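You operate a simulated robot arm through the tools that you are given. There is no shell and no other tool.

The job below is to be done with a simulated two-armed robot. You get a single attempt, and the scene is never put back.

JOB
Dry the wet red block in the dryer, then switch it off.
Fine: stand it on a pad and turn it under the hood, where it stays.

Only the result counts: the job must be done as asked and must still hold three seconds after the hand-in. Knocking over, shifting, dropping, spilling or breaking anything else fails it.

ROBOT AND FRAMES
Two 7-joint arms with two-finger parallel grippers on one trunk that stands fixed in place. Base frame: the origin is at the foot of the trunk, x ahead of it, y to its left, z up. Lengths are in mm, angles in degrees, forces in N, time in s.
The left shoulder is at [50, 209, 1246], the right one opposite. With the tool pointing down near the work surface each hand reaches from about 100 to 880 mm from the base axis, measured 20 degrees to its own side. Payload 4.4 kg a hand.
Tool frame (each hand has its own): the origin (TCP) lies between the finger pads and is the grasp point; the fingertips stand 23 mm ahead of it; z points along the fingers, y is the line along which they close. Largest opening 94 mm; finger width 38, thickness 10; the body of the gripper, 54 by 96 mm, starts 39 mm behind the TCP.
Orientation is that of the tool frame in the base frame, as a unit quaternion [w, x, y, z]. With the fingers straight down and closing along the base's y, the tool's x points along the base's -x, its y along +y and its z along -z.

CONTROLS
- The arms move only by the tool move_arm. It takes "left_rows", "right_rows" or both (then of equal length, played together; a hand with none holds still); each is text: rows parted by semicolons, each of 7 numbers parted by spaces: the shift along the tool's x, y, z in units of 200 mm (1.0 is 200 mm), then the turn, a rotation vector about the tool's x, y, z in units of 90 degrees (1.0 is 90 degrees), then the closure, from 0 (fully open) to 1 (shut). In form: dx dy dz rx ry rz jaw; .... A call has 1 to 20 rows; each row is the pose to reach, as a shift and turn from the pose commanded when the call began, along the tool's axes at that moment. A call with a number of a shift or a turn outside -1 to 1 is refused whole. A row lasts 0.2 s, in which the tool goes at most 50 mm and 8.6 degrees; a call with a longer step from one row to the next is refused whole, and so is a gripper value outside its range. A pose out of reach is approached as far as the arm can. The call stops where the force on the tool passes 40 N (or 10 N more than at its start, if that is more) or the arm is blocked; 0.2 s more then pass. The fingers move at their own pace (about 108 mm/s each) and stop on an object; they squeeze with about 35 N. The grip force told is the motor's: it shows also when the fingers shut on nothing. Time passes only in rows, and 0.2 s behind the last, so rows that repeat a pose let the fingers close. It gives the time, the measured TCP pose, the force on the tool (base axes), the opening and the grip force at its end, in the units of the frame above (readings bear some noise), with the torque about the TCP (base axes, N m) and any sound that the robot's microphone picked up.
- Cameras (640 x 400 px; columns grow to the right, rows downward): "scene" is now at [142.9, 43.6, 1418.9]; the picture's right is [0.51, -0.86, 0.00], its down [-0.48, -0.28, -0.83] and it looks along [0.71, 0.42, -0.56] (base axes); focal length 361 px, centre (320, 200). "left" rides on the left gripper at [86, -16, -74] in its tool frame; the picture's right is [0.18, 0.98, 0.00], its down [-0.58, 0.11, -0.81] and it looks along [-0.79, 0.15, 0.59] (tool axes); focal length 243 px, centre (320, 200). "right" rides on the right gripper at [86, 16, -75] in its tool frame; the picture's right is [-0.18, 0.98, 0.00], its down [-0.58, -0.11, -0.81] and it looks along [-0.79, -0.15, 0.59] (tool axes); focal length 243 px, centre (320, 200).
- grab_frame(camera): a new picture of that camera. The clock stands still meanwhile.
- lift_body(by): slides the trunk up (or, below 0, down) by that many mm; the arms and the scene camera ride with it, the base frame stays. It gives what a move gives, with no picture.
- head_to(pan, tilt): turns the head with the scene camera to pan (to the left, within 80 degrees either way) and tilt (down, from -29 to 69), counted from straight ahead of the robot. It gives what a move gives.
- measure_at(camera, pixels): for up to 12 pixels [column, row] of the newest picture of that camera ("zoom" is the newest enlarged one), the place [x, y, z] in the base frame of the surface seen there, good to about 2 mm. The clock stands still meanwhile.
- inspect(camera, box): a new picture of the part [left, top, right, bottom] of that camera's present view, enlarged. The clock stands still meanwhile.
- close_job(): hands the job in; it is judged then, once.

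Open the grippers and draw the arms clear of the work before you hand the job in, unless the task says otherwise.

The tools are called after ">>>" as a command line: name --argument value ..., lists and objects as JSON in quotes. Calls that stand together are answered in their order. move_arm: Moves the arms, as the interface text tells. Its arguments: {"type":"object","properties":{"left_rows":{"type":"string"},"right_rows":{"type":"string"}},"required":[]} The other tools are called the same way: lift_body (by) slides the trunk up or down; head_to (pan, tilt) turns the head that bears the scene camera; grab_frame (camera) takes a picture; measure_at (camera, pixels) gives the place of the surface under pixels of a picture; inspect (camera, box) takes an enlarged picture of a part of a camera's view; close_job () hands the job in.

At the start:

```text
time_s: 0.0
left_tcp_pos: [442.6, 505.6, 1148.3]
left_tcp_rot: [0.0, 0.001, 1.0, -0.001]
left_contact_force: [0.2, -0.5, -0.3]
left_torque: [0.0, 0.01, 0.0]
left_width: 94.0
left_finger_force: 0.1
right_tcp_pos: [587.7, 64.9, 1176.3]
right_tcp_rot: [-0.001, 0.0, 1.0, 0.0]
right_contact_force: [0.5, 1.3, -0.2]
right_torque: [0.01, -0.02, 0.02]
right_width: 94.3
right_finger_force: 0.1
trunk travel left (down, up): [-325.0, 238.0]
head pan, tilt: [30.6, 34.0]
```

scene: 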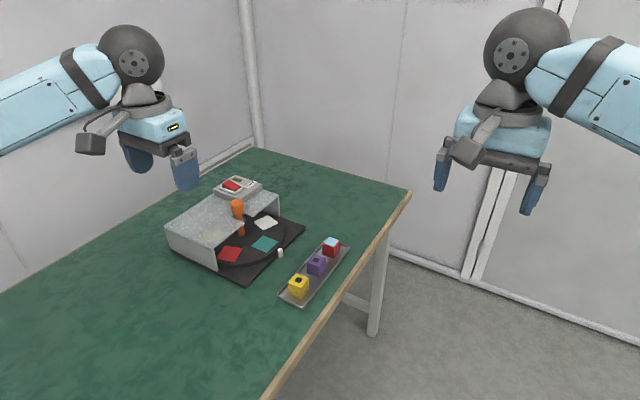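
right: 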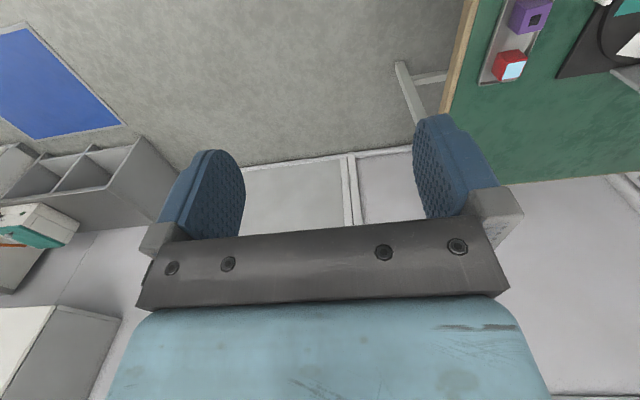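
left: 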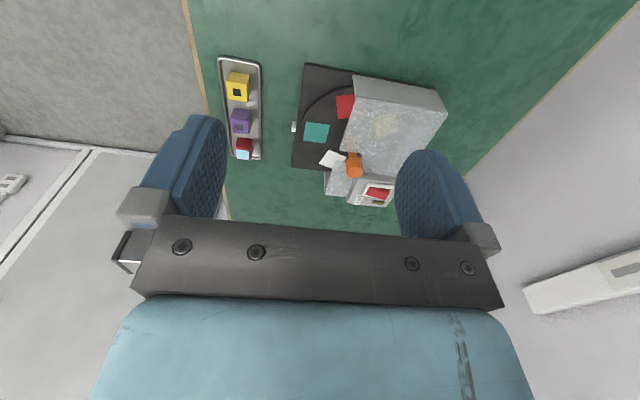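

The scene shows a dryer with a turntable (pads red, teal, white), a hood, an orange lever and a red switch box, plus a tray with yellow, purple and red blocks at about (330,247). I enlarge the view to see the details.

>>> inspect --camera "scene" --box '[150, 160, 360, 310]'

>>> inspect --camera "left" --box '[200, 40, 460, 220]'

```text
2.67 times, centred on (255, 235) of scene
```

zoom: 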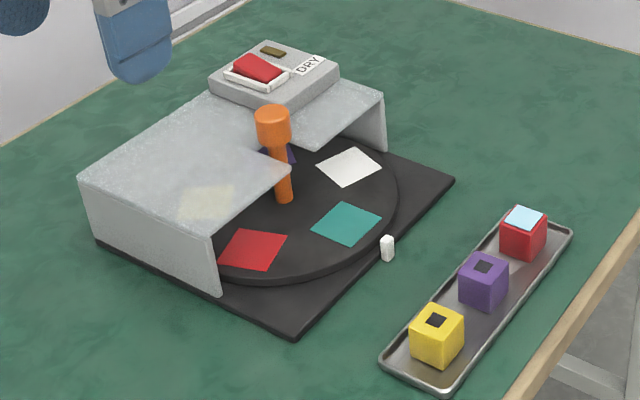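

```text
2.22 times, centred on (330, 130) of left
```

zoom: 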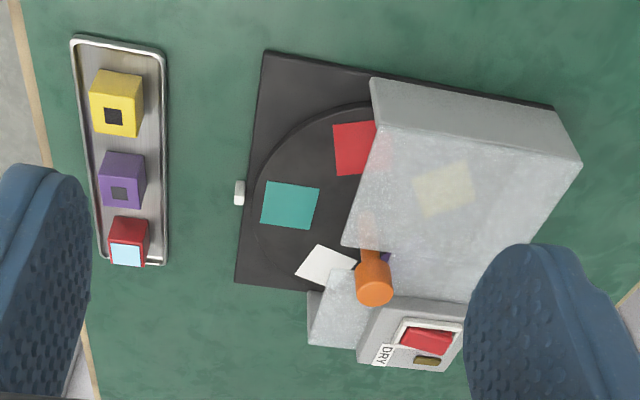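

The hood is translucent with a yellow pad below it; an orange post stands near the disc's middle. I measure the key points in the scene view using a new zoom.

>>> inspect --camera "scene" --box '[160, 165, 310, 290]'

```text
3.20 times, centred on (235, 228) of scene
```

zoom: 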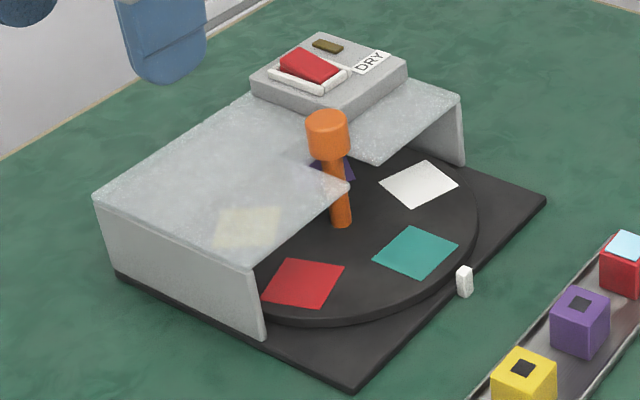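

Now the disc, pads, post, hood corners and switch are clear. I measure their positions.

>>> measure_at --camera "zoom" --pixels '[[328, 120], [342, 224], [303, 283], [415, 252], [420, 184], [464, 270], [350, 388], [545, 202], [262, 335], [462, 165], [349, 188], [375, 162]]'

>>> measure_at --camera "zoom" --pixels '[[95, 197], [250, 267], [460, 98], [117, 275], [309, 66], [285, 75], [330, 60], [327, 46], [370, 62], [333, 172], [246, 227], [520, 250]]'

>>> measure_at --camera "scene" --pixels '[[331, 242], [331, 251], [317, 261], [298, 281], [325, 270], [280, 296], [348, 244], [302, 304], [330, 238]]'

```text
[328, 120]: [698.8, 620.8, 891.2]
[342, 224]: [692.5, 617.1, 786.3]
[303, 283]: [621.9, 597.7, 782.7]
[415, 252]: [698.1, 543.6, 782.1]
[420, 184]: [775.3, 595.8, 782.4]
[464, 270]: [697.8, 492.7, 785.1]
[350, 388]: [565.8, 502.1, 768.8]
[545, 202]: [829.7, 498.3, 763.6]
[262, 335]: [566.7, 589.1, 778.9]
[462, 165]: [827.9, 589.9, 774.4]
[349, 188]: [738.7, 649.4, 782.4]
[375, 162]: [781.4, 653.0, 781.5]
```

```text
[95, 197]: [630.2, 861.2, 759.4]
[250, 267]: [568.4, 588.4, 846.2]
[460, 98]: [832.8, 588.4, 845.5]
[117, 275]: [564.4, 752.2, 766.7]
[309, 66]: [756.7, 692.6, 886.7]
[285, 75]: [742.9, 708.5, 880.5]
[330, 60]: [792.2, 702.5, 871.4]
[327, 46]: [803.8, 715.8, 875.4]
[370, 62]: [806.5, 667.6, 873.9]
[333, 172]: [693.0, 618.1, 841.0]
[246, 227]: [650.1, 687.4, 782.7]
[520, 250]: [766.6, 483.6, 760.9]
```

```text
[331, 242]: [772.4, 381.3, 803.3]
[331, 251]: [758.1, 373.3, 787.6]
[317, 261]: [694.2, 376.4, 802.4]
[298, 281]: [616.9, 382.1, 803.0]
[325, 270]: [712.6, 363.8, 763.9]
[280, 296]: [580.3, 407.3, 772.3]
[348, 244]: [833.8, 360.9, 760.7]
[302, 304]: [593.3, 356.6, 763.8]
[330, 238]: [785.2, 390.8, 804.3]
```

The disc centre works out near (698, 623) with five pads on an 80 mm circle, and the orange knob stands on the axis. I look closer at the switch and at the blocks.

>>> inspect --camera "scene" --box '[205, 170, 285, 220]'

>>> inspect --camera "scene" --box '[275, 225, 355, 310]'

>>> inspect --camera "left" --box '[330, 140, 410, 215]'

```text
8.00 times, centred on (245, 195) of scene
```

zoom: 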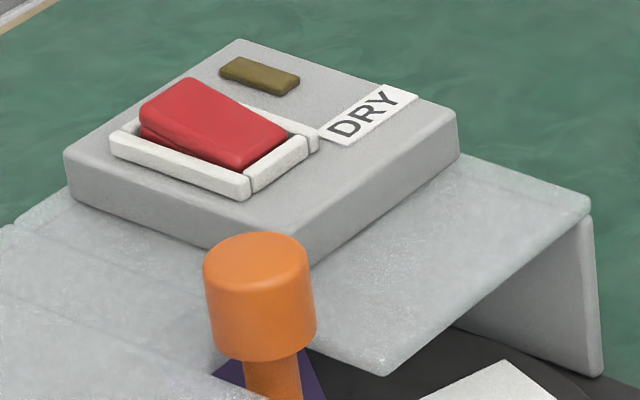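

```text
4.71 times, centred on (315, 268) of scene
```

zoom: 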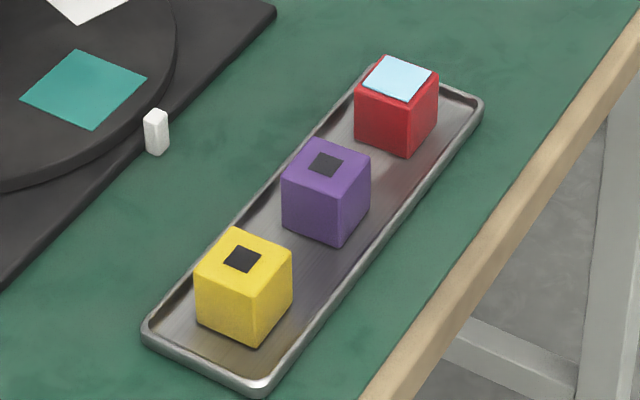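

```text
5.33 times, centred on (370, 178) of left
```

zoom: 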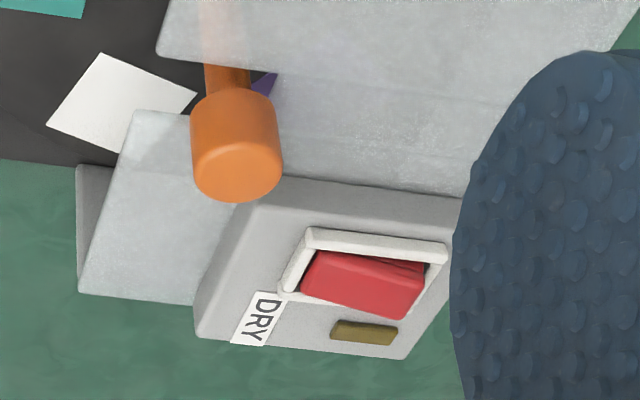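

The lamp at (260,75) of the first zoom is dark so the dryer looks off. The red rocker is raised at its left end. I re-zoom there and measure the rocker geometry.

>>> inspect --camera "scene" --box '[205, 170, 285, 220]'

>>> measure_at --camera "zoom" --pixels '[[190, 82], [145, 110], [280, 128], [240, 160], [215, 120], [115, 135], [248, 190], [312, 140], [260, 72], [360, 115], [70, 155], [300, 240]]'

>>> measure_at --camera "zoom" --pixels '[[240, 42], [455, 112], [258, 235], [255, 250], [305, 260], [215, 260], [260, 340], [385, 372], [590, 210], [400, 310], [275, 380], [180, 300]]'

```text
8.00 times, centred on (245, 195) of scene
```

zoom: 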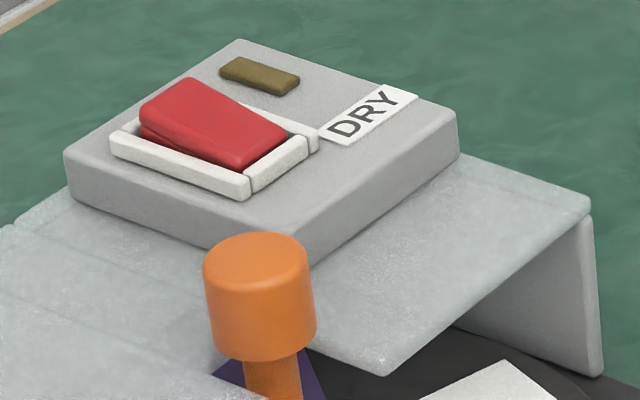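

```text
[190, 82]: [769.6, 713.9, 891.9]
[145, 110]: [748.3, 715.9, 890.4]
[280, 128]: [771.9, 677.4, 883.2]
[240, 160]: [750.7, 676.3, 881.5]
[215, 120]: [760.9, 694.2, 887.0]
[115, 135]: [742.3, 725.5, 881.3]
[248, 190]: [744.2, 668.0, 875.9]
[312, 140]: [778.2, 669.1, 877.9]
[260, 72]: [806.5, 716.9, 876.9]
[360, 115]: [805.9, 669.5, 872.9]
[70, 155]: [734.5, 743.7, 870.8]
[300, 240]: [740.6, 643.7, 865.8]
```

```text
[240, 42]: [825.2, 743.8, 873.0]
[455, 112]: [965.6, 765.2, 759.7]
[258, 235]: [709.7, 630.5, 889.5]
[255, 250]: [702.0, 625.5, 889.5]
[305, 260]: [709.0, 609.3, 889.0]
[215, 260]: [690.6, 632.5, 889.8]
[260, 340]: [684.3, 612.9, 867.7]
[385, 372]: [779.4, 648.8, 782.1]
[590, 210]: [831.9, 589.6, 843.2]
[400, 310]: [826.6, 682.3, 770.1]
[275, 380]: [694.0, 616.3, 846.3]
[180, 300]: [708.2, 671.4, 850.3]
```

The rocker is about 24 x 40 mm, centred near (760, 696), with its far (+y) end raised to z 891. The knob is about 34 mm across at (698, 621), with its top at z 890. Next I measure the red block and the tray precisely.

>>> inspect --camera "scene" --box '[310, 228, 358, 270]'

```text
9.52 times, centred on (334, 249) of scene
```

zoom: 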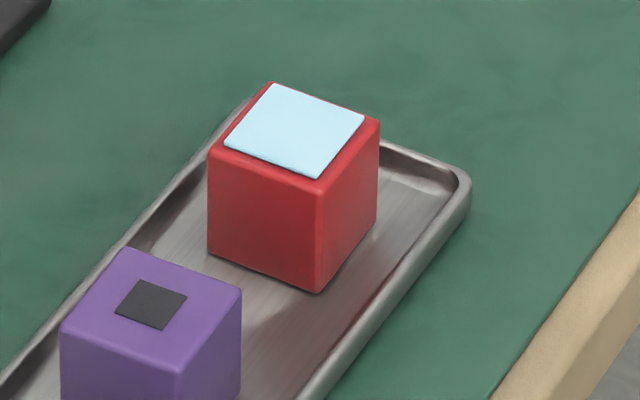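

The red block with its pale blue wet patch is clear. I measure its corners, the tray floor and rim, and the purple block's nearest face.

>>> measure_at --camera "zoom" --pixels '[[212, 155], [270, 86], [378, 120], [318, 188], [295, 128], [315, 285], [212, 248], [374, 225], [400, 200], [465, 180], [240, 295], [385, 145]]'

>>> measure_at --camera "zoom" --pixels '[[130, 250], [238, 290], [180, 372], [66, 328], [228, 350], [300, 395], [310, 375], [260, 220], [350, 180], [210, 140], [240, 110], [150, 310]]'

```text
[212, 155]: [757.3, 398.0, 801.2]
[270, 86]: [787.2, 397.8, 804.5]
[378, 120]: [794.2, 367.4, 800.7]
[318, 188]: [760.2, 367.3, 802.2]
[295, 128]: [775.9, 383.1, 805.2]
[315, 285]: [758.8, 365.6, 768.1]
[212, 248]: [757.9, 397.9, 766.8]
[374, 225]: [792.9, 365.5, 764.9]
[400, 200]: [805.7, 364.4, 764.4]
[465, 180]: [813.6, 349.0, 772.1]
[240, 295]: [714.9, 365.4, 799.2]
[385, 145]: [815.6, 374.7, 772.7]
```

```text
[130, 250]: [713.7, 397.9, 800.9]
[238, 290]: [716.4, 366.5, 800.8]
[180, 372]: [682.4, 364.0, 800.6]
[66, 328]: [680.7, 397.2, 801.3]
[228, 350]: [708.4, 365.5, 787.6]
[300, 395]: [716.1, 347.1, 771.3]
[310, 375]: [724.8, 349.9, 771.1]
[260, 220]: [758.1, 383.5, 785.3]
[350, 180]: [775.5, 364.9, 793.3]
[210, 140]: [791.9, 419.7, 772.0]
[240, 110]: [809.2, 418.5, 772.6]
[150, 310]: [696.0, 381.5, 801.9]
```

The red block spans x 757–794, y 365–398 and z 765–803, and the tray rim is at z 772. I lower the trunk by 100 mm for more reach.

>>> lift_body --by -100

```text
time_s: 1.3
left_tcp_pos: [443.2, 505.2, 1048.2]
left_tcp_rot: [0.0, 0.0, 1.0, 0.0]
left_contact_force: [-0.3, 0.0, 0.2]
left_torque: [-0.03, -0.01, 0.03]
left_width: 94.0
left_finger_force: 0.1
right_tcp_pos: [586.2, 64.5, 1078.2]
right_tcp_rot: [0.0, 0.0, 1.0, 0.0]
right_contact_force: [-0.6, -0.3, 0.3]
right_torque: [0.01, -0.01, 0.03]
right_width: 94.1
right_finger_force: 0.2
trunk travel left (down, up): [-225.0, 338.0]
head pan, tilt: [30.6, 34.0]
```

The trunk is down and both hands are still high above everything. I turn the left hand 90° so it closes along x with its camera away from the hood, carry it toward the block, and draw the right hand back.

>>> move_arm --left_rows "-0.091 -0.036 0.027 0 0 -0.091 0; -0.182 -0.073 0.055 0 0 -0.182 0; -0.273 -0.109 0.082 0 0 -0.273 0; -0.364 -0.145 0.109 0 0 -0.364 0; -0.455 -0.182 0.136 0 0 -0.455 0; -0.545 -0.218 0.164 0 0 -0.545 0; -0.636 -0.255 0.191 0 0 -0.636 0; -0.727 -0.291 0.218 0 0 -0.727 0; -0.818 -0.327 0.245 0 0 -0.818 0; -0.909 -0.364 0.273 0 0 -0.909 0; -1 -0.4 0.3 0 0 -1 0; -1 -0.4 0.3 0 0 -1 0" --right_rows "0.05 -0.05 0 0 0 0 0; 0.1 -0.1 0 0 0 0 0; 0.15 -0.15 0 0 0 0 0; 0.2 -0.2 0 0 0 0 0; 0.25 -0.25 0 0 0 0 0; 0.3 -0.3 0 0 0 0 0; 0.35 -0.35 0 0 0 0 0; 0.4 -0.4 0 0 0 0 0; 0.45 -0.45 0 0 0 0 0; 0.5 -0.5 0 0 0 0 0; 0.55 -0.55 0 0 0 0 0; 0.55 -0.55 0 0 0 0 0"

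```text
time_s: 3.9
left_tcp_pos: [642.5, 426.0, 987.9]
left_tcp_rot: [0.001, 0.708, -0.707, 0.0]
left_contact_force: [-0.3, -0.5, 0.7]
left_torque: [-0.02, -0.02, -0.02]
left_width: 94.1
left_finger_force: 0.0
right_tcp_pos: [476.5, -46.5, 1077.2]
right_tcp_rot: [0.0, 0.0, 1.0, 0.0]
right_contact_force: [-0.5, 0.1, 0.3]
right_torque: [0.0, -0.02, -0.03]
right_width: 93.8
right_finger_force: 0.0
trunk travel left (down, up): [-225.0, 338.0]
head pan, tilt: [30.6, 34.0]
```

The left hand is now turned as wanted at (642.5, 426, 988). I move it above the red block at z 880 with the jaw set to about 50 mm.

>>> move_arm --left_rows "0.044 -0.133 0.108 0 0 0 0.2; 0.088 -0.266 0.216 0 0 0 0.47; 0.133 -0.399 0.324 0 0 0 0.47; 0.177 -0.532 0.432 0 0 0 0.47; 0.221 -0.665 0.54 0 0 0 0.47; 0.221 -0.665 0.54 0 0 0 0.47"

```text
time_s: 5.3
left_tcp_pos: [775.2, 382.4, 880.0]
left_tcp_rot: [0.001, -0.707, 0.707, 0.0]
left_contact_force: [0.1, 0.0, 0.1]
left_torque: [0.02, 0.0, 0.02]
left_width: 50.0
left_finger_force: 0.1
right_tcp_pos: [476.5, -46.1, 1078.0]
right_tcp_rot: [0.0, 0.0, 1.0, 0.0]
right_contact_force: [-0.1, -0.5, 0.9]
right_torque: [0.03, 0.02, 0.01]
right_width: 94.1
right_finger_force: 0.0
trunk travel left (down, up): [-225.0, 338.0]
head pan, tilt: [30.6, 34.0]
```

The reading puts the hand at (775.2, 382.4, 880) with a 50 mm opening. I check with the left camera before descending.

>>> grab_frame --camera "left"

>>> inspect --camera "scene" --box '[200, 90, 440, 260]'

```text
taken
```

left: 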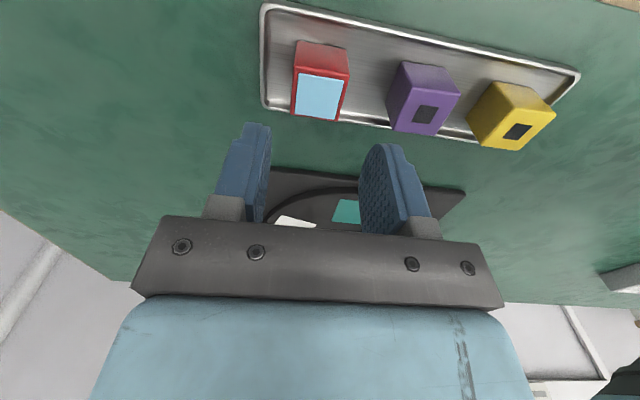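

```text
2.35 times, centred on (320, 175) of scene
```

zoom: 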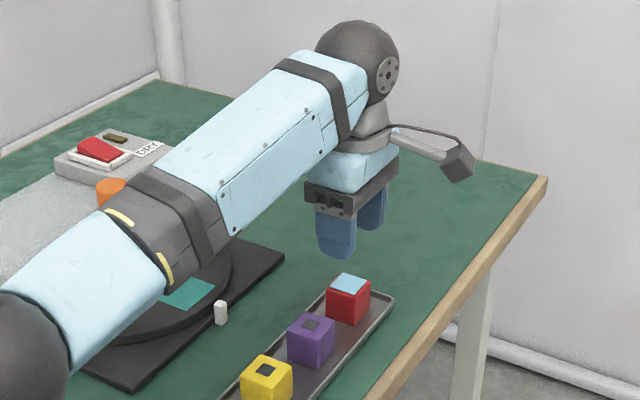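

The red block lies between the fingers (fingers at columns 245 and 390, block at 320). I descend to z 797, which keeps the fingertips above the tray rim, then close.

>>> move_arm --left_rows "0.003 -0.002 0.15 0 0 0 0.47; 0.003 -0.002 0.3 0 0 0 0.47; 0.003 -0.002 0.415 0 0 0 0.47; 0.003 -0.002 0.415 0 0 0 0.47"

```text
time_s: 6.3
left_tcp_pos: [775.9, 382.0, 796.6]
left_tcp_rot: [0.0, 0.708, -0.707, -0.001]
left_contact_force: [0.4, -0.8, -0.6]
left_torque: [0.0, 0.01, -0.03]
left_width: 49.8
left_finger_force: 0.1
right_tcp_pos: [477.7, -46.4, 1077.2]
right_tcp_rot: [0.0, 0.0, 1.0, -0.001]
right_contact_force: [0.2, 0.0, -0.7]
right_torque: [0.0, -0.02, 0.01]
right_width: 94.3
right_finger_force: 0.0
trunk travel left (down, up): [-225.0, 338.0]
head pan, tilt: [30.6, 34.0]
```

The hand is at z 796.6 with no contact. I close the jaw on the block.

>>> move_arm --left_rows "0 0 0 0 0 0 0.6; 0 0 0 0 0 0 0.7; 0 0 0 0 0 0 0.75; 0 0 0 0 0 0 0.75"

```text
time_s: 7.3
left_tcp_pos: [776.1, 381.5, 796.7]
left_tcp_rot: [0.0, -0.707, 0.707, 0.0]
left_contact_force: [0.0, 1.2, -0.7]
left_torque: [0.0, 0.02, -0.03]
left_width: 35.5
left_finger_force: 34.8
right_tcp_pos: [477.6, -45.4, 1076.8]
right_tcp_rot: [0.0, 0.0, 1.0, -0.001]
right_contact_force: [-1.2, -0.4, 0.1]
right_torque: [-0.03, -0.01, -0.01]
right_width: 94.1
right_finger_force: 0.1
trunk travel left (down, up): [-225.0, 338.0]
head pan, tilt: [30.6, 34.0]
```

The grip holds at 35.5 mm with 35 N. I lift the block straight up by 85 mm.

>>> move_arm --left_rows "0 0 -0.1 0 0 0 0.75; 0 0 -0.25 0 0 0 0.75; 0 0 -0.425 0 0 0 0.75; 0 0 -0.425 0 0 0 0.75"

```text
time_s: 8.3
left_tcp_pos: [778.1, 381.3, 882.7]
left_tcp_rot: [0.001, -0.707, 0.707, 0.0]
left_contact_force: [0.2, 0.3, -0.8]
left_torque: [-0.04, -0.01, -0.02]
left_width: 35.3
left_finger_force: 34.6
right_tcp_pos: [477.7, -45.4, 1076.3]
right_tcp_rot: [0.0, 0.0, 1.0, 0.0]
right_contact_force: [0.2, 0.5, 0.5]
right_torque: [0.0, 0.01, -0.01]
right_width: 94.2
right_finger_force: 0.2
trunk travel left (down, up): [-225.0, 338.0]
head pan, tilt: [30.6, 34.0]
```

The block is lifted. I carry it level over to above the teal pad at (698, 544).

>>> move_arm --left_rows "-0.136 0.065 0 0 0 0 0.75; -0.272 0.13 0 0 0 0 0.75; -0.408 0.195 0 0 0 0 0.75; -0.544 0.26 0 0 0 0 0.75; -0.68 0.325 0 0 0 0 0.75; -0.816 0.39 0 0 0 0 0.75; -0.816 0.39 0 0 0 0 0.75"

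>>> grab_frame --camera "scene"

>>> grab_frame --camera "left"

```text
time_s: 9.9
left_tcp_pos: [698.5, 542.0, 883.5]
left_tcp_rot: [0.0, -0.707, 0.707, 0.001]
left_contact_force: [0.4, 0.5, -0.7]
left_torque: [0.02, 0.04, 0.01]
left_width: 35.5
left_finger_force: 35.5
right_tcp_pos: [477.6, -45.2, 1077.1]
right_tcp_rot: [0.001, 0.001, 1.0, 0.0]
right_contact_force: [0.7, -0.8, 1.2]
right_torque: [-0.02, -0.03, 0.01]
right_width: 94.3
right_finger_force: 0.1
trunk travel left (down, up): [-225.0, 338.0]
head pan, tilt: [30.6, 34.0]
```

```text
taken
```

scene: 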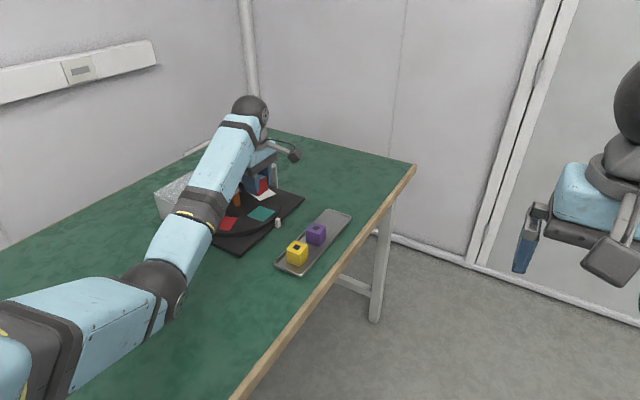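

```text
taken
```

left: 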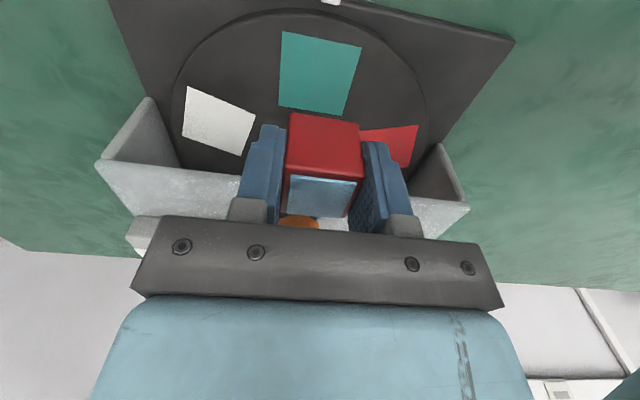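

The block hangs over the disc and the teal pad is visible below it. I check how low the elbow (scene (155,290)) is and measure the pad corners from the left camera.

>>> measure_at --camera "scene" --pixels '[[155, 285], [150, 312], [200, 210], [178, 300], [90, 380], [240, 120]]'

>>> measure_at --camera "left" --pixels '[[283, 33], [359, 45], [342, 113], [279, 105], [318, 72], [324, 150], [322, 198], [291, 118], [358, 126], [190, 90], [219, 120], [395, 142]]'

```text
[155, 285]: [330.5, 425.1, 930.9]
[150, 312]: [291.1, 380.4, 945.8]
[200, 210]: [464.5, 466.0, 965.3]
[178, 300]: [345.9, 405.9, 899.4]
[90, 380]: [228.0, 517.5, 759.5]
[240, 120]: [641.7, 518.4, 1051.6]
```

```text
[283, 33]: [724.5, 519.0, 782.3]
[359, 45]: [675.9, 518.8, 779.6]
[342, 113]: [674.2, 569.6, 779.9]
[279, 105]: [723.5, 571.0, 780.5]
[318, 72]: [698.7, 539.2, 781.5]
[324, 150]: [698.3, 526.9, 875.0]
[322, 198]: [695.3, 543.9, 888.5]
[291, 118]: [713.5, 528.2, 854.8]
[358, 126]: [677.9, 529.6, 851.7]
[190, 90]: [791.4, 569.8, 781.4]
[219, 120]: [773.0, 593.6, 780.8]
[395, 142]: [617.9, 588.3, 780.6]
```

The teal pad is centred at (699, 544.5) at z 781, and the elbow is well clear of the table. I lower the block to just above the pad.

>>> move_arm --left_rows "-0.005 -0.003 0.1 0 0 0 0.75; -0.01 -0.005 0.22 0 0 0 0.75; -0.01 -0.005 0.3 0 0 0 0.75; -0.01 -0.005 0.33 0 0 0 0.75; -0.01 -0.005 0.335 0 0 0 0.75"

>>> grab_frame --camera "left"

```text
time_s: 11.1
left_tcp_pos: [699.5, 546.8, 815.6]
left_tcp_rot: [0.0, -0.707, 0.708, 0.0]
left_contact_force: [0.6, 0.4, -0.8]
left_torque: [-0.03, 0.0, 0.02]
left_width: 35.6
left_finger_force: 34.9
right_tcp_pos: [476.1, -45.7, 1077.8]
right_tcp_rot: [0.0, 0.0, 1.0, -0.001]
right_contact_force: [0.7, -0.3, 0.2]
right_torque: [0.02, 0.02, 0.01]
right_width: 94.0
right_finger_force: 0.0
trunk travel left (down, up): [-225.0, 338.0]
head pan, tilt: [30.6, 34.0]
```

```text
taken
```

left: 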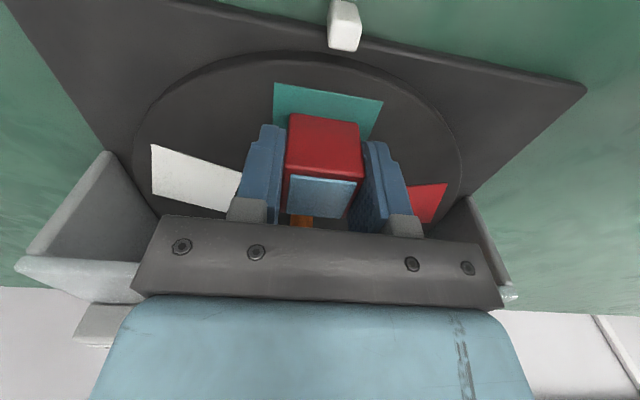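

The block is about 2 mm above the teal pad and inside it. I creep down in 1 mm steps until there is light contact.

>>> move_arm --left_rows "0.005 0 0.005 0 0 0 0.75; 0.005 0 0.01 0 0 0 0.75; 0.005 0 0.012 0 0 0 0.75"

```text
time_s: 11.9
left_tcp_pos: [699.1, 545.3, 814.8]
left_tcp_rot: [-0.002, 0.707, -0.707, 0.0]
left_contact_force: [1.9, 3.6, 10.0]
left_torque: [0.07, 0.07, -0.12]
left_width: 35.6
left_finger_force: 34.8
right_tcp_pos: [475.3, -46.7, 1077.8]
right_tcp_rot: [0.001, 0.0, 1.0, 0.001]
right_contact_force: [-0.6, -0.2, 0.0]
right_torque: [0.01, 0.0, -0.02]
right_width: 94.1
right_finger_force: 0.0
trunk travel left (down, up): [-225.0, 338.0]
head pan, tilt: [30.6, 34.0]
```

Contact shows 10 N upward, so the block stands on the pad. I open the jaw slowly to about 50 mm.

>>> move_arm --left_rows "0 0 -0.003 0 0 0 0.7; 0 0 -0.003 0 0 0 0.6; 0 0 -0.003 0 0 0 0.5; 0 0 -0.003 0 0 0 0.45"

```text
time_s: 12.9
left_tcp_pos: [701.4, 544.3, 812.3]
left_tcp_rot: [0.0, -0.707, 0.707, 0.0]
left_contact_force: [-0.4, 0.3, -0.5]
left_torque: [0.0, -0.03, 0.01]
left_width: 51.5
left_finger_force: 0.0
right_tcp_pos: [477.0, -46.0, 1077.3]
right_tcp_rot: [0.001, 0.0, 1.0, -0.001]
right_contact_force: [-0.4, -0.8, -0.7]
right_torque: [0.0, -0.01, -0.01]
right_width: 94.4
right_finger_force: 0.0
trunk travel left (down, up): [-225.0, 338.0]
head pan, tilt: [30.6, 34.0]
```

The jaw is open with no contact force. I raise the hand straight up by 130 mm.

>>> move_arm --left_rows "0 0 -0.05 0 0 0 0.45; 0 0 -0.2 0 0 0 0.45; 0 0 -0.4 0 0 0 0.45; 0 0 -0.6 0 0 0 0.45; 0 0 -0.65 0 0 0 0.45"

>>> grab_frame --camera "left"

>>> inspect --camera "scene" --box '[150, 100, 350, 270]'

```text
time_s: 14.1
left_tcp_pos: [698.8, 546.5, 944.1]
left_tcp_rot: [0.001, 0.707, -0.707, -0.001]
left_contact_force: [-0.2, 0.7, -0.3]
left_torque: [-0.01, 0.01, -0.02]
left_width: 51.7
left_finger_force: 0.1
right_tcp_pos: [477.8, -45.8, 1077.0]
right_tcp_rot: [0.0, 0.0, 1.0, 0.0]
right_contact_force: [0.2, 0.0, 0.8]
right_torque: [0.02, 0.01, 0.01]
right_width: 93.7
right_finger_force: 0.1
trunk travel left (down, up): [-225.0, 338.0]
head pan, tilt: [30.6, 34.0]
```

```text
taken
```

left: 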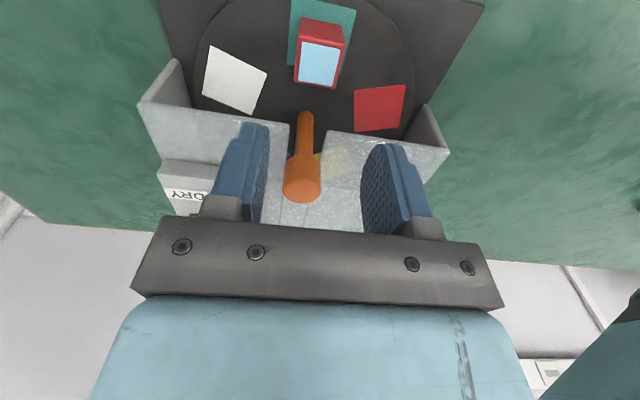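

```text
2.35 times, centred on (250, 185) of scene
```

zoom: 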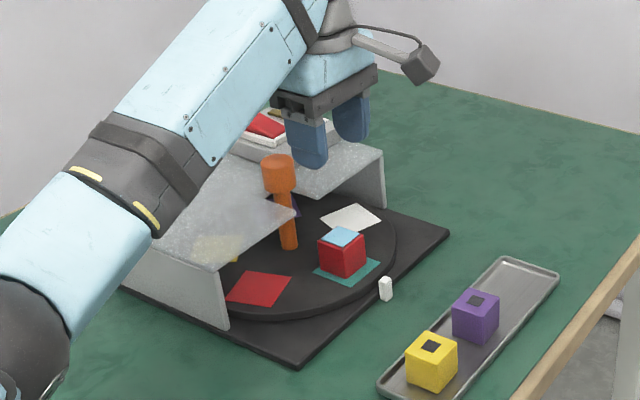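

The block stands on the teal pad. I measure the knob, the hood's notch and the block from this overhead view.

>>> measure_at --camera "left" --pixels '[[285, 188], [321, 190], [303, 202], [302, 178], [303, 118], [290, 122], [326, 132], [210, 112], [445, 150], [340, 190], [320, 25], [320, 65]]'

>>> measure_at --camera "left" --pixels '[[150, 100], [180, 62], [425, 108], [275, 200], [290, 205], [320, 205], [299, 150], [235, 80], [380, 108], [345, 160], [290, 170], [325, 170]]'

```text
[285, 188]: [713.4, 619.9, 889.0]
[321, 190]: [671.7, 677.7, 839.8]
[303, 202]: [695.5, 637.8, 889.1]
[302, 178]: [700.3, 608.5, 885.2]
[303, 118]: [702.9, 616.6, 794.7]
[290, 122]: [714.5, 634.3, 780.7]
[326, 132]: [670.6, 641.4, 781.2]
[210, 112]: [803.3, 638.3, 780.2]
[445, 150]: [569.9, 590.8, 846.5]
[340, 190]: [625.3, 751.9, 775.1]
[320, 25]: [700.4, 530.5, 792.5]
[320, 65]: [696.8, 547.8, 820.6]
```

```text
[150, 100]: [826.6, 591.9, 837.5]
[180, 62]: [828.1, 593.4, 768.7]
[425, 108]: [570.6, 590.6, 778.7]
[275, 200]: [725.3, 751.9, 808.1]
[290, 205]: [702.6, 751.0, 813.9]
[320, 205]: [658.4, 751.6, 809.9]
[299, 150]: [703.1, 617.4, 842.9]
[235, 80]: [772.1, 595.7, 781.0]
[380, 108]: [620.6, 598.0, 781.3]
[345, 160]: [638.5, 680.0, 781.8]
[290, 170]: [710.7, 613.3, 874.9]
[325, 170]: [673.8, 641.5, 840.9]
```

The knob is centred at (698, 623), and the switch box corner lies about 42 mm from its axis. I move over the knob with the jaw narrowed to about 42 mm.

>>> move_arm --left_rows "-0.1 0 0 0 0 0 0.5; -0.2 0 0 0 0 0 0.55; -0.3 0.005 0 0 0 0 0.55; -0.39 0.005 0 0 0 0 0.55; -0.39 0.005 0 0 0 0 0.55"

>>> grab_frame --camera "left"

>>> inspect --camera "scene" --box '[150, 100, 350, 270]'

```text
time_s: 15.3
left_tcp_pos: [698.7, 622.6, 942.8]
left_tcp_rot: [0.0, -0.707, 0.708, 0.001]
left_contact_force: [0.2, 0.3, -0.2]
left_torque: [-0.02, 0.01, 0.0]
left_width: 42.3
left_finger_force: 0.1
right_tcp_pos: [476.5, -46.2, 1077.9]
right_tcp_rot: [0.0, -0.001, 1.0, 0.0]
right_contact_force: [0.1, -1.1, 0.1]
right_torque: [-0.01, -0.02, 0.03]
right_width: 94.2
right_finger_force: 0.0
trunk travel left (down, up): [-225.0, 338.0]
head pan, tilt: [30.6, 34.0]
```

```text
taken
```

left: 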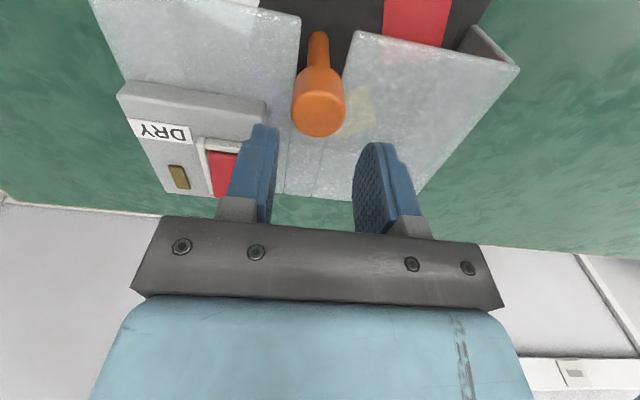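

```text
2.35 times, centred on (250, 185) of scene
```

zoom: 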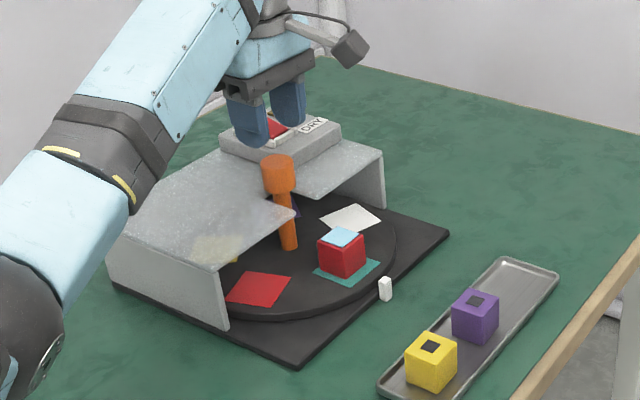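

The knob top is at (318,118) in the left picture, and the box corner is at (262,110). I measure the knob edges, the box edge and the hood top to confirm clearances.

>>> measure_at --camera "left" --pixels '[[293, 110], [344, 112], [318, 135], [318, 100], [318, 118], [264, 105], [262, 122], [285, 160], [345, 175], [300, 60], [350, 40], [235, 140]]'

```text
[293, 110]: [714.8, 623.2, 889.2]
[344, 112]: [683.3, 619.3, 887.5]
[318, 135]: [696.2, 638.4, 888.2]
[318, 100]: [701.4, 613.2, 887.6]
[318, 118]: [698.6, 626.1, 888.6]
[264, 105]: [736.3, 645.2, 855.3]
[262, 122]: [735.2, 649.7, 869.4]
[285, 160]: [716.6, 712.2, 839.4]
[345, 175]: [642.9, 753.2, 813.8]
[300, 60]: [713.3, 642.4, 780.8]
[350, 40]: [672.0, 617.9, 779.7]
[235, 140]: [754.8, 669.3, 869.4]
```

The knob is centred at (699, 623) with a radius of 16, and the box edge is at x 735. I descend to z 882, leaving the fingertips just above the hood top.

>>> move_arm --left_rows "0 -0.003 0.1 0 0 0 0.55; 0 -0.003 0.2 0 0 0 0.55; 0 -0.003 0.28 0 0 0 0.55; 0 -0.003 0.307 0 0 0 0.55; 0 -0.003 0.307 0 0 0 0.55"

>>> inspect --camera "scene" --box '[150, 100, 350, 270]'

>>> grab_frame --camera "left"

```text
time_s: 16.5
left_tcp_pos: [700.1, 622.4, 881.7]
left_tcp_rot: [0.002, -0.707, 0.707, -0.001]
left_contact_force: [0.9, 0.2, -0.2]
left_torque: [0.02, -0.05, -0.01]
left_width: 42.2
left_finger_force: 0.1
right_tcp_pos: [477.6, -46.5, 1076.4]
right_tcp_rot: [0.0, 0.0, 1.0, 0.0]
right_contact_force: [-0.1, 0.7, 0.2]
right_torque: [0.01, -0.02, -0.01]
right_width: 93.8
right_finger_force: 0.0
trunk travel left (down, up): [-225.0, 338.0]
head pan, tilt: [30.6, 34.0]
```

```text
2.35 times, centred on (250, 185) of scene
```

zoom: 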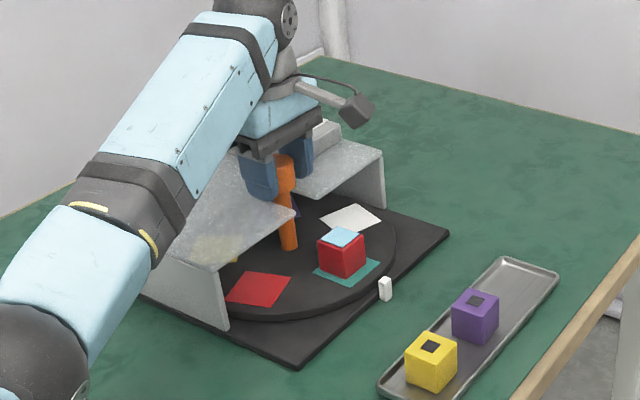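

```text
taken
```

left: 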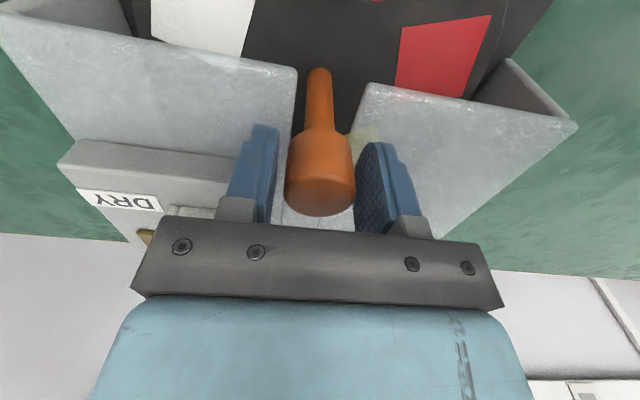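

The fingers straddle the knob with no contact. I close the jaw on it.

>>> move_arm --left_rows "0 0 0 0 0 0 0.6; 0 0 0 0 0 0 0.66; 0 0 0 0 0 0 0.75; 0 0 0 0 0 0 0.75"

```text
time_s: 17.5
left_tcp_pos: [700.8, 622.0, 881.1]
left_tcp_rot: [0.0, -0.707, 0.707, 0.0]
left_contact_force: [-1.9, -1.1, 0.1]
left_torque: [0.0, -0.13, 0.01]
left_width: 33.7
left_finger_force: 45.1
right_tcp_pos: [477.9, -45.8, 1077.1]
right_tcp_rot: [-0.001, 0.0, 1.0, 0.001]
right_contact_force: [-0.2, 0.7, 0.0]
right_torque: [0.02, -0.02, 0.06]
right_width: 94.2
right_finger_force: 0.0
trunk travel left (down, up): [-225.0, 338.0]
head pan, tilt: [30.6, 34.0]
```

The knob is held at 33.7 mm with little side force. I try a slow clockwise turn (tool z positive) of about 22° and watch the torque.

>>> move_arm --left_rows "0 0 0 0 0 0.04 0.8; 0 0 0 0 0 0.09 0.8; 0 0 0 0 0 0.14 0.8; 0 0 0 0 0 0.19 0.8; 0 0 0 0 0 0.24 0.8"

>>> inspect --camera "scene" --box '[150, 100, 350, 270]'

```text
time_s: 18.7
left_tcp_pos: [699.5, 622.6, 881.5]
left_tcp_rot: [0.0, -0.561, 0.828, 0.0]
left_contact_force: [-9.4, -3.6, -5.1]
left_torque: [0.35, -0.08, 0.03]
left_width: 33.8
left_finger_force: 44.6
right_tcp_pos: [475.3, -45.8, 1077.6]
right_tcp_rot: [0.0, -0.001, 1.0, 0.0]
right_contact_force: [-0.2, 0.6, 0.4]
right_torque: [-0.01, -0.01, -0.04]
right_width: 94.2
right_finger_force: 0.1
trunk travel left (down, up): [-225.0, 338.0]
head pan, tilt: [30.6, 34.0]
```

```text
2.35 times, centred on (250, 185) of scene
```

zoom: 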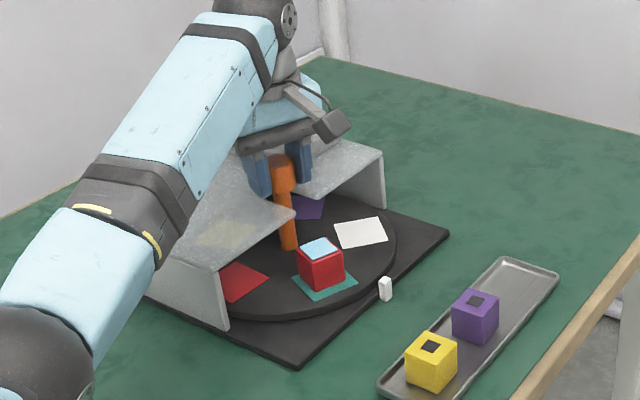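

The disc turns with the knob, and the block rode to the left, still on its pad. I continue clockwise with a 1 mm recentring shift.

>>> move_arm --left_rows "0.002 0.002 0 0 0 0.05 0.8; 0.0045 0.0047 0 0 0 0.1 0.8; 0.0045 0.0047 0 0 0 0.15 0.8; 0.0045 0.0047 0 0 0 0.2 0.8; 0.0045 0.0047 0 0 0 0.25 0.8; 0.0045 0.0047 0 0 0 0.3 0.8; 0.0045 0.0047 0 0 0 0.35 0.8; 0.0045 0.0047 0 0 0 0.4 0.8"

>>> inspect --camera "scene" --box '[150, 100, 350, 270]'

```text
time_s: 20.5
left_tcp_pos: [698.7, 623.5, 882.6]
left_tcp_rot: [0.0, -0.279, 0.96, 0.0]
left_contact_force: [-4.5, 7.3, -0.7]
left_torque: [-0.09, 0.82, 0.07]
left_width: 33.5
left_finger_force: 45.0
right_tcp_pos: [477.7, -44.7, 1077.9]
right_tcp_rot: [0.0, 0.0, 1.0, 0.0]
right_contact_force: [0.5, -0.1, 0.9]
right_torque: [-0.01, 0.01, 0.01]
right_width: 94.1
right_finger_force: 0.1
trunk travel left (down, up): [-225.0, 338.0]
head pan, tilt: [30.6, 34.0]
```

```text
2.35 times, centred on (250, 185) of scene
```

zoom: 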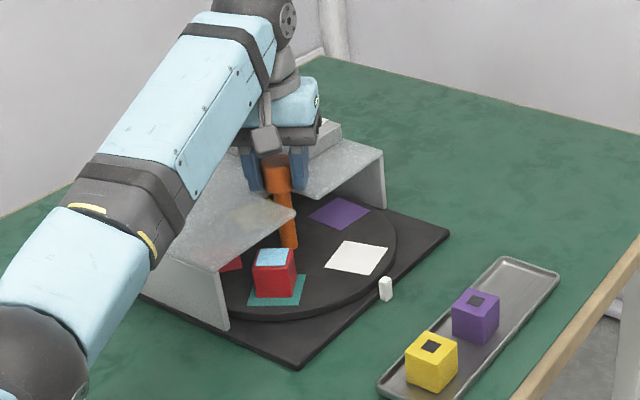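

57.6° are turned and the block is still on the teal pad, near the hood's left opening. I continue the next 36° and watch it pass below the hood edge.

>>> move_arm --left_rows "0 0.002 0 0 0 0.05 0.8; 0 0.004 0 0 0 0.1 0.8; 0 0.004 0 0 0 0.15 0.8; 0 0.004 0 0 0 0.2 0.8; 0 0.004 0 0 0 0.25 0.8; 0 0.004 0 0 0 0.3 0.8; 0 0.004 0 0 0 0.35 0.8; 0 0.004 0 0 0 0.4 0.8"

>>> inspect --camera "scene" --box '[150, 100, 350, 270]'

```text
time_s: 22.3
left_tcp_pos: [698.2, 624.2, 881.6]
left_tcp_rot: [0.001, 0.032, 0.999, 0.0]
left_contact_force: [11.3, 21.7, 7.5]
left_torque: [-0.28, 0.81, 0.06]
left_width: 33.5
left_finger_force: 44.8
right_tcp_pos: [477.4, -44.3, 1077.3]
right_tcp_rot: [0.0, 0.001, 1.0, -0.001]
right_contact_force: [-0.4, -0.2, -0.5]
right_torque: [0.0, -0.01, 0.02]
right_width: 94.1
right_finger_force: 0.1
trunk travel left (down, up): [-225.0, 338.0]
head pan, tilt: [30.6, 34.0]
```

```text
2.35 times, centred on (250, 185) of scene
```

zoom: 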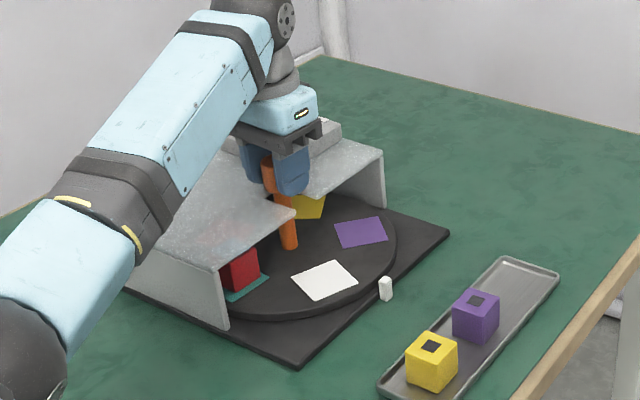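

93.6° are turned and the block has entered under the hood, but a side force of (11, 22) N shows the hand slightly off the knob axis. I recentre by about 1.5 mm without turning.

>>> move_arm --left_rows "-0.002 0.004 0 0 0 0 0.8; -0.0036 0.0067 0 0 0 0 0.8; -0.0036 0.0067 0 0 0 0 0.8"

```text
time_s: 23.1
left_tcp_pos: [697.6, 624.4, 882.0]
left_tcp_rot: [0.0, 0.031, 1.0, 0.001]
left_contact_force: [-3.5, 14.4, 2.9]
left_torque: [0.64, -0.95, 0.03]
left_width: 33.8
left_finger_force: 45.3
right_tcp_pos: [476.4, -45.4, 1077.3]
right_tcp_rot: [0.001, 0.0, 1.0, -0.001]
right_contact_force: [-0.5, 1.1, 0.3]
right_torque: [0.02, -0.01, -0.02]
right_width: 94.2
right_finger_force: 0.0
trunk travel left (down, up): [-225.0, 338.0]
head pan, tilt: [30.6, 34.0]
```

The side force dropped to about 15 N. I shift another 1 mm in +y and continue turning 27°.

>>> move_arm --left_rows "0 0.005 0 0 0 0.05 0.8; 0 0.005 0 0 0 0.1 0.8; 0 0.005 0 0 0 0.15 0.8; 0 0.005 0 0 0 0.2 0.8; 0 0.005 0 0 0 0.25 0.8; 0 0.005 0 0 0 0.3 0.8"

>>> inspect --camera "scene" --box '[150, 100, 350, 270]'

```text
time_s: 24.5
left_tcp_pos: [697.7, 625.4, 881.1]
left_tcp_rot: [-0.001, 0.264, 0.964, -0.001]
left_contact_force: [-11.3, 4.9, -2.9]
left_torque: [0.13, 0.05, 0.06]
left_width: 33.8
left_finger_force: 44.7
right_tcp_pos: [476.8, -46.0, 1078.3]
right_tcp_rot: [-0.001, 0.0, 1.0, 0.0]
right_contact_force: [-0.2, -1.0, 0.5]
right_torque: [0.03, -0.01, -0.02]
right_width: 94.0
right_finger_force: 0.1
trunk travel left (down, up): [-225.0, 338.0]
head pan, tilt: [30.6, 34.0]
```

```text
2.35 times, centred on (250, 185) of scene
```

zoom: 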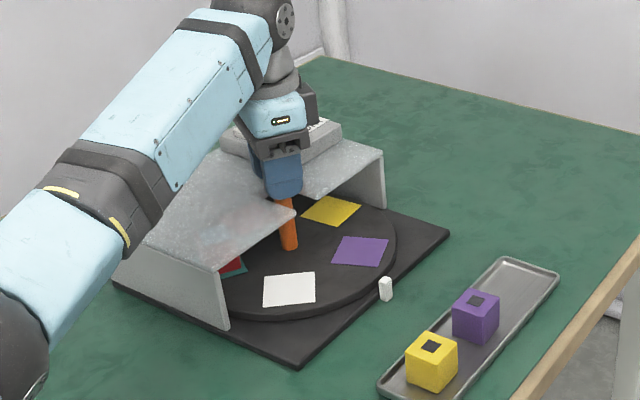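

The block is now well under the hood on the left side at about 149°. I turn the last 23° with a small recentring.

>>> move_arm --left_rows "0.002 0 0 0 0 0.05 0.8; 0.004 0 0 0 0 0.1 0.8; 0.004 0 0 0 0 0.15 0.8; 0.004 0 0 0 0 0.2 0.8; 0.004 0 0 0 0 0.25 0.8; 0.004 0 0 0 0 0.26 0.8"

>>> inspect --camera "scene" --box '[150, 100, 350, 270]'

>>> grab_frame --camera "left"

```text
time_s: 25.9
left_tcp_pos: [699.3, 626.8, 880.9]
left_tcp_rot: [0.002, 0.455, 0.891, 0.0]
left_contact_force: [2.3, 5.5, 0.6]
left_torque: [-0.04, 0.14, 0.01]
left_width: 33.7
left_finger_force: 44.7
right_tcp_pos: [477.8, -45.9, 1076.6]
right_tcp_rot: [0.0, 0.0, 1.0, 0.0]
right_contact_force: [0.5, -0.1, 0.3]
right_torque: [0.0, -0.01, 0.03]
right_width: 94.0
right_finger_force: 0.0
trunk travel left (down, up): [-225.0, 338.0]
head pan, tilt: [30.6, 34.0]
```

```text
2.35 times, centred on (250, 185) of scene
```

zoom: 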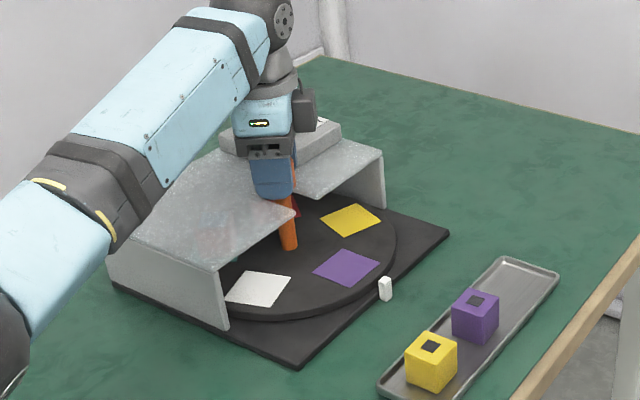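

```text
taken
```

left: 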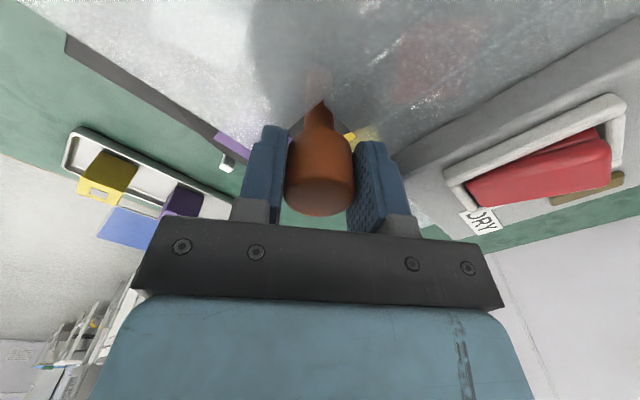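

The purple pad is now at the index mark, and the teal pad with the block sits at the back left under the hood. I release the knob by opening to about 42 mm.

>>> move_arm --left_rows "0 0 0 0 0 0 0.7; 0 0 0 0 0 0 0.6; 0 0 0 0 0 0 0.55; 0 0 0 0 0 0 0.55"

```text
time_s: 26.9
left_tcp_pos: [698.2, 625.6, 880.4]
left_tcp_rot: [0.0, 0.454, 0.891, 0.0]
left_contact_force: [0.1, -1.0, 0.1]
left_torque: [0.04, 0.05, -0.01]
left_width: 42.5
left_finger_force: 0.0
right_tcp_pos: [477.3, -45.4, 1076.8]
right_tcp_rot: [0.001, 0.0, 1.0, 0.0]
right_contact_force: [-0.9, 0.2, 0.1]
right_torque: [0.01, 0.0, 0.02]
right_width: 93.9
right_finger_force: 0.0
trunk travel left (down, up): [-225.0, 338.0]
head pan, tilt: [30.6, 34.0]
```

The knob is free, with no force on the hand. I rise straight up by 110 mm.

>>> move_arm --left_rows "0 0 -0.05 0 0 0 0.55; 0 0 -0.2 0 0 0 0.55; 0 0 -0.4 0 0 0 0.55; 0 0 -0.55 0 0 0 0.55; 0 0 -0.55 0 0 0 0.55"

>>> grab_frame --camera "left"

>>> inspect --camera "scene" --box '[150, 100, 350, 270]'

```text
time_s: 28.1
left_tcp_pos: [697.6, 625.4, 993.2]
left_tcp_rot: [0.0, 0.454, 0.891, 0.0]
left_contact_force: [0.3, 0.2, -0.7]
left_torque: [0.0, 0.02, 0.01]
left_width: 42.3
left_finger_force: 0.0
right_tcp_pos: [478.1, -45.5, 1076.8]
right_tcp_rot: [0.0, 0.0, 1.0, 0.0]
right_contact_force: [0.1, 0.6, 0.4]
right_torque: [-0.01, -0.03, 0.0]
right_width: 94.1
right_finger_force: 0.0
trunk travel left (down, up): [-225.0, 338.0]
head pan, tilt: [30.6, 34.0]
```

```text
taken
```

left: 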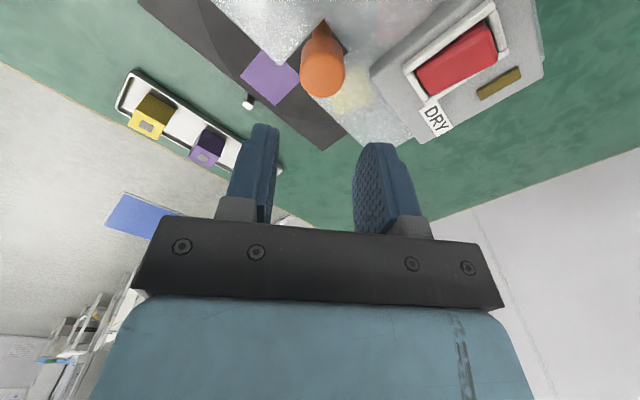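

```text
2.35 times, centred on (250, 185) of scene
```

zoom: 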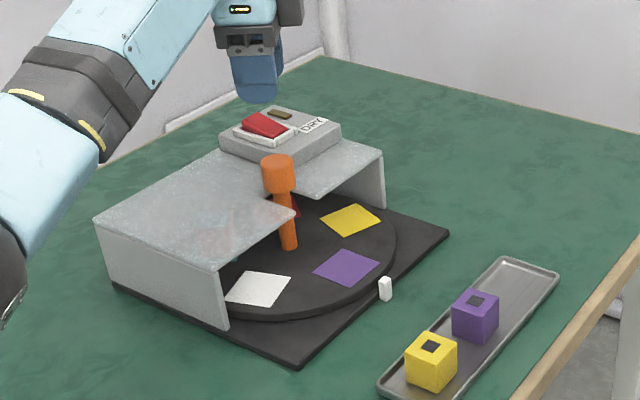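

Everything stands as before. I zoom on the hood to see the block through it.

>>> inspect --camera "scene" --box '[180, 160, 290, 230]'

>>> measure_at --camera "zoom" --pixels '[[185, 175], [215, 185], [150, 230], [120, 190], [240, 150], [205, 210], [180, 200], [230, 220]]'

```text
5.71 times, centred on (235, 195) of scene
```

zoom: 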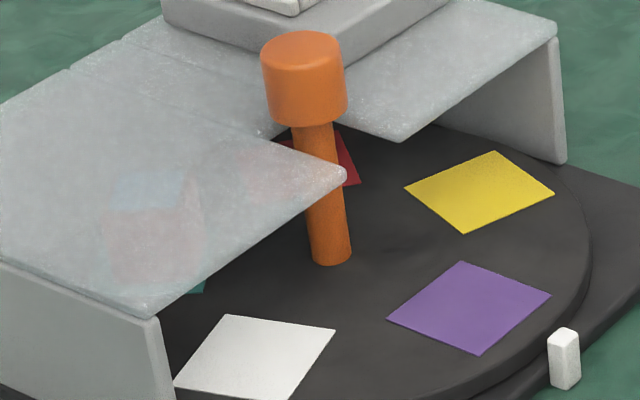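

```text
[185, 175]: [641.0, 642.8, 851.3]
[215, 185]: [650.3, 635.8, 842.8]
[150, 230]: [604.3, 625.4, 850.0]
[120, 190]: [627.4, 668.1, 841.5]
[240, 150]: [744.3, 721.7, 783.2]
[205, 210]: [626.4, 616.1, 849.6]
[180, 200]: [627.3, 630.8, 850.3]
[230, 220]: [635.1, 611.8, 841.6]
```

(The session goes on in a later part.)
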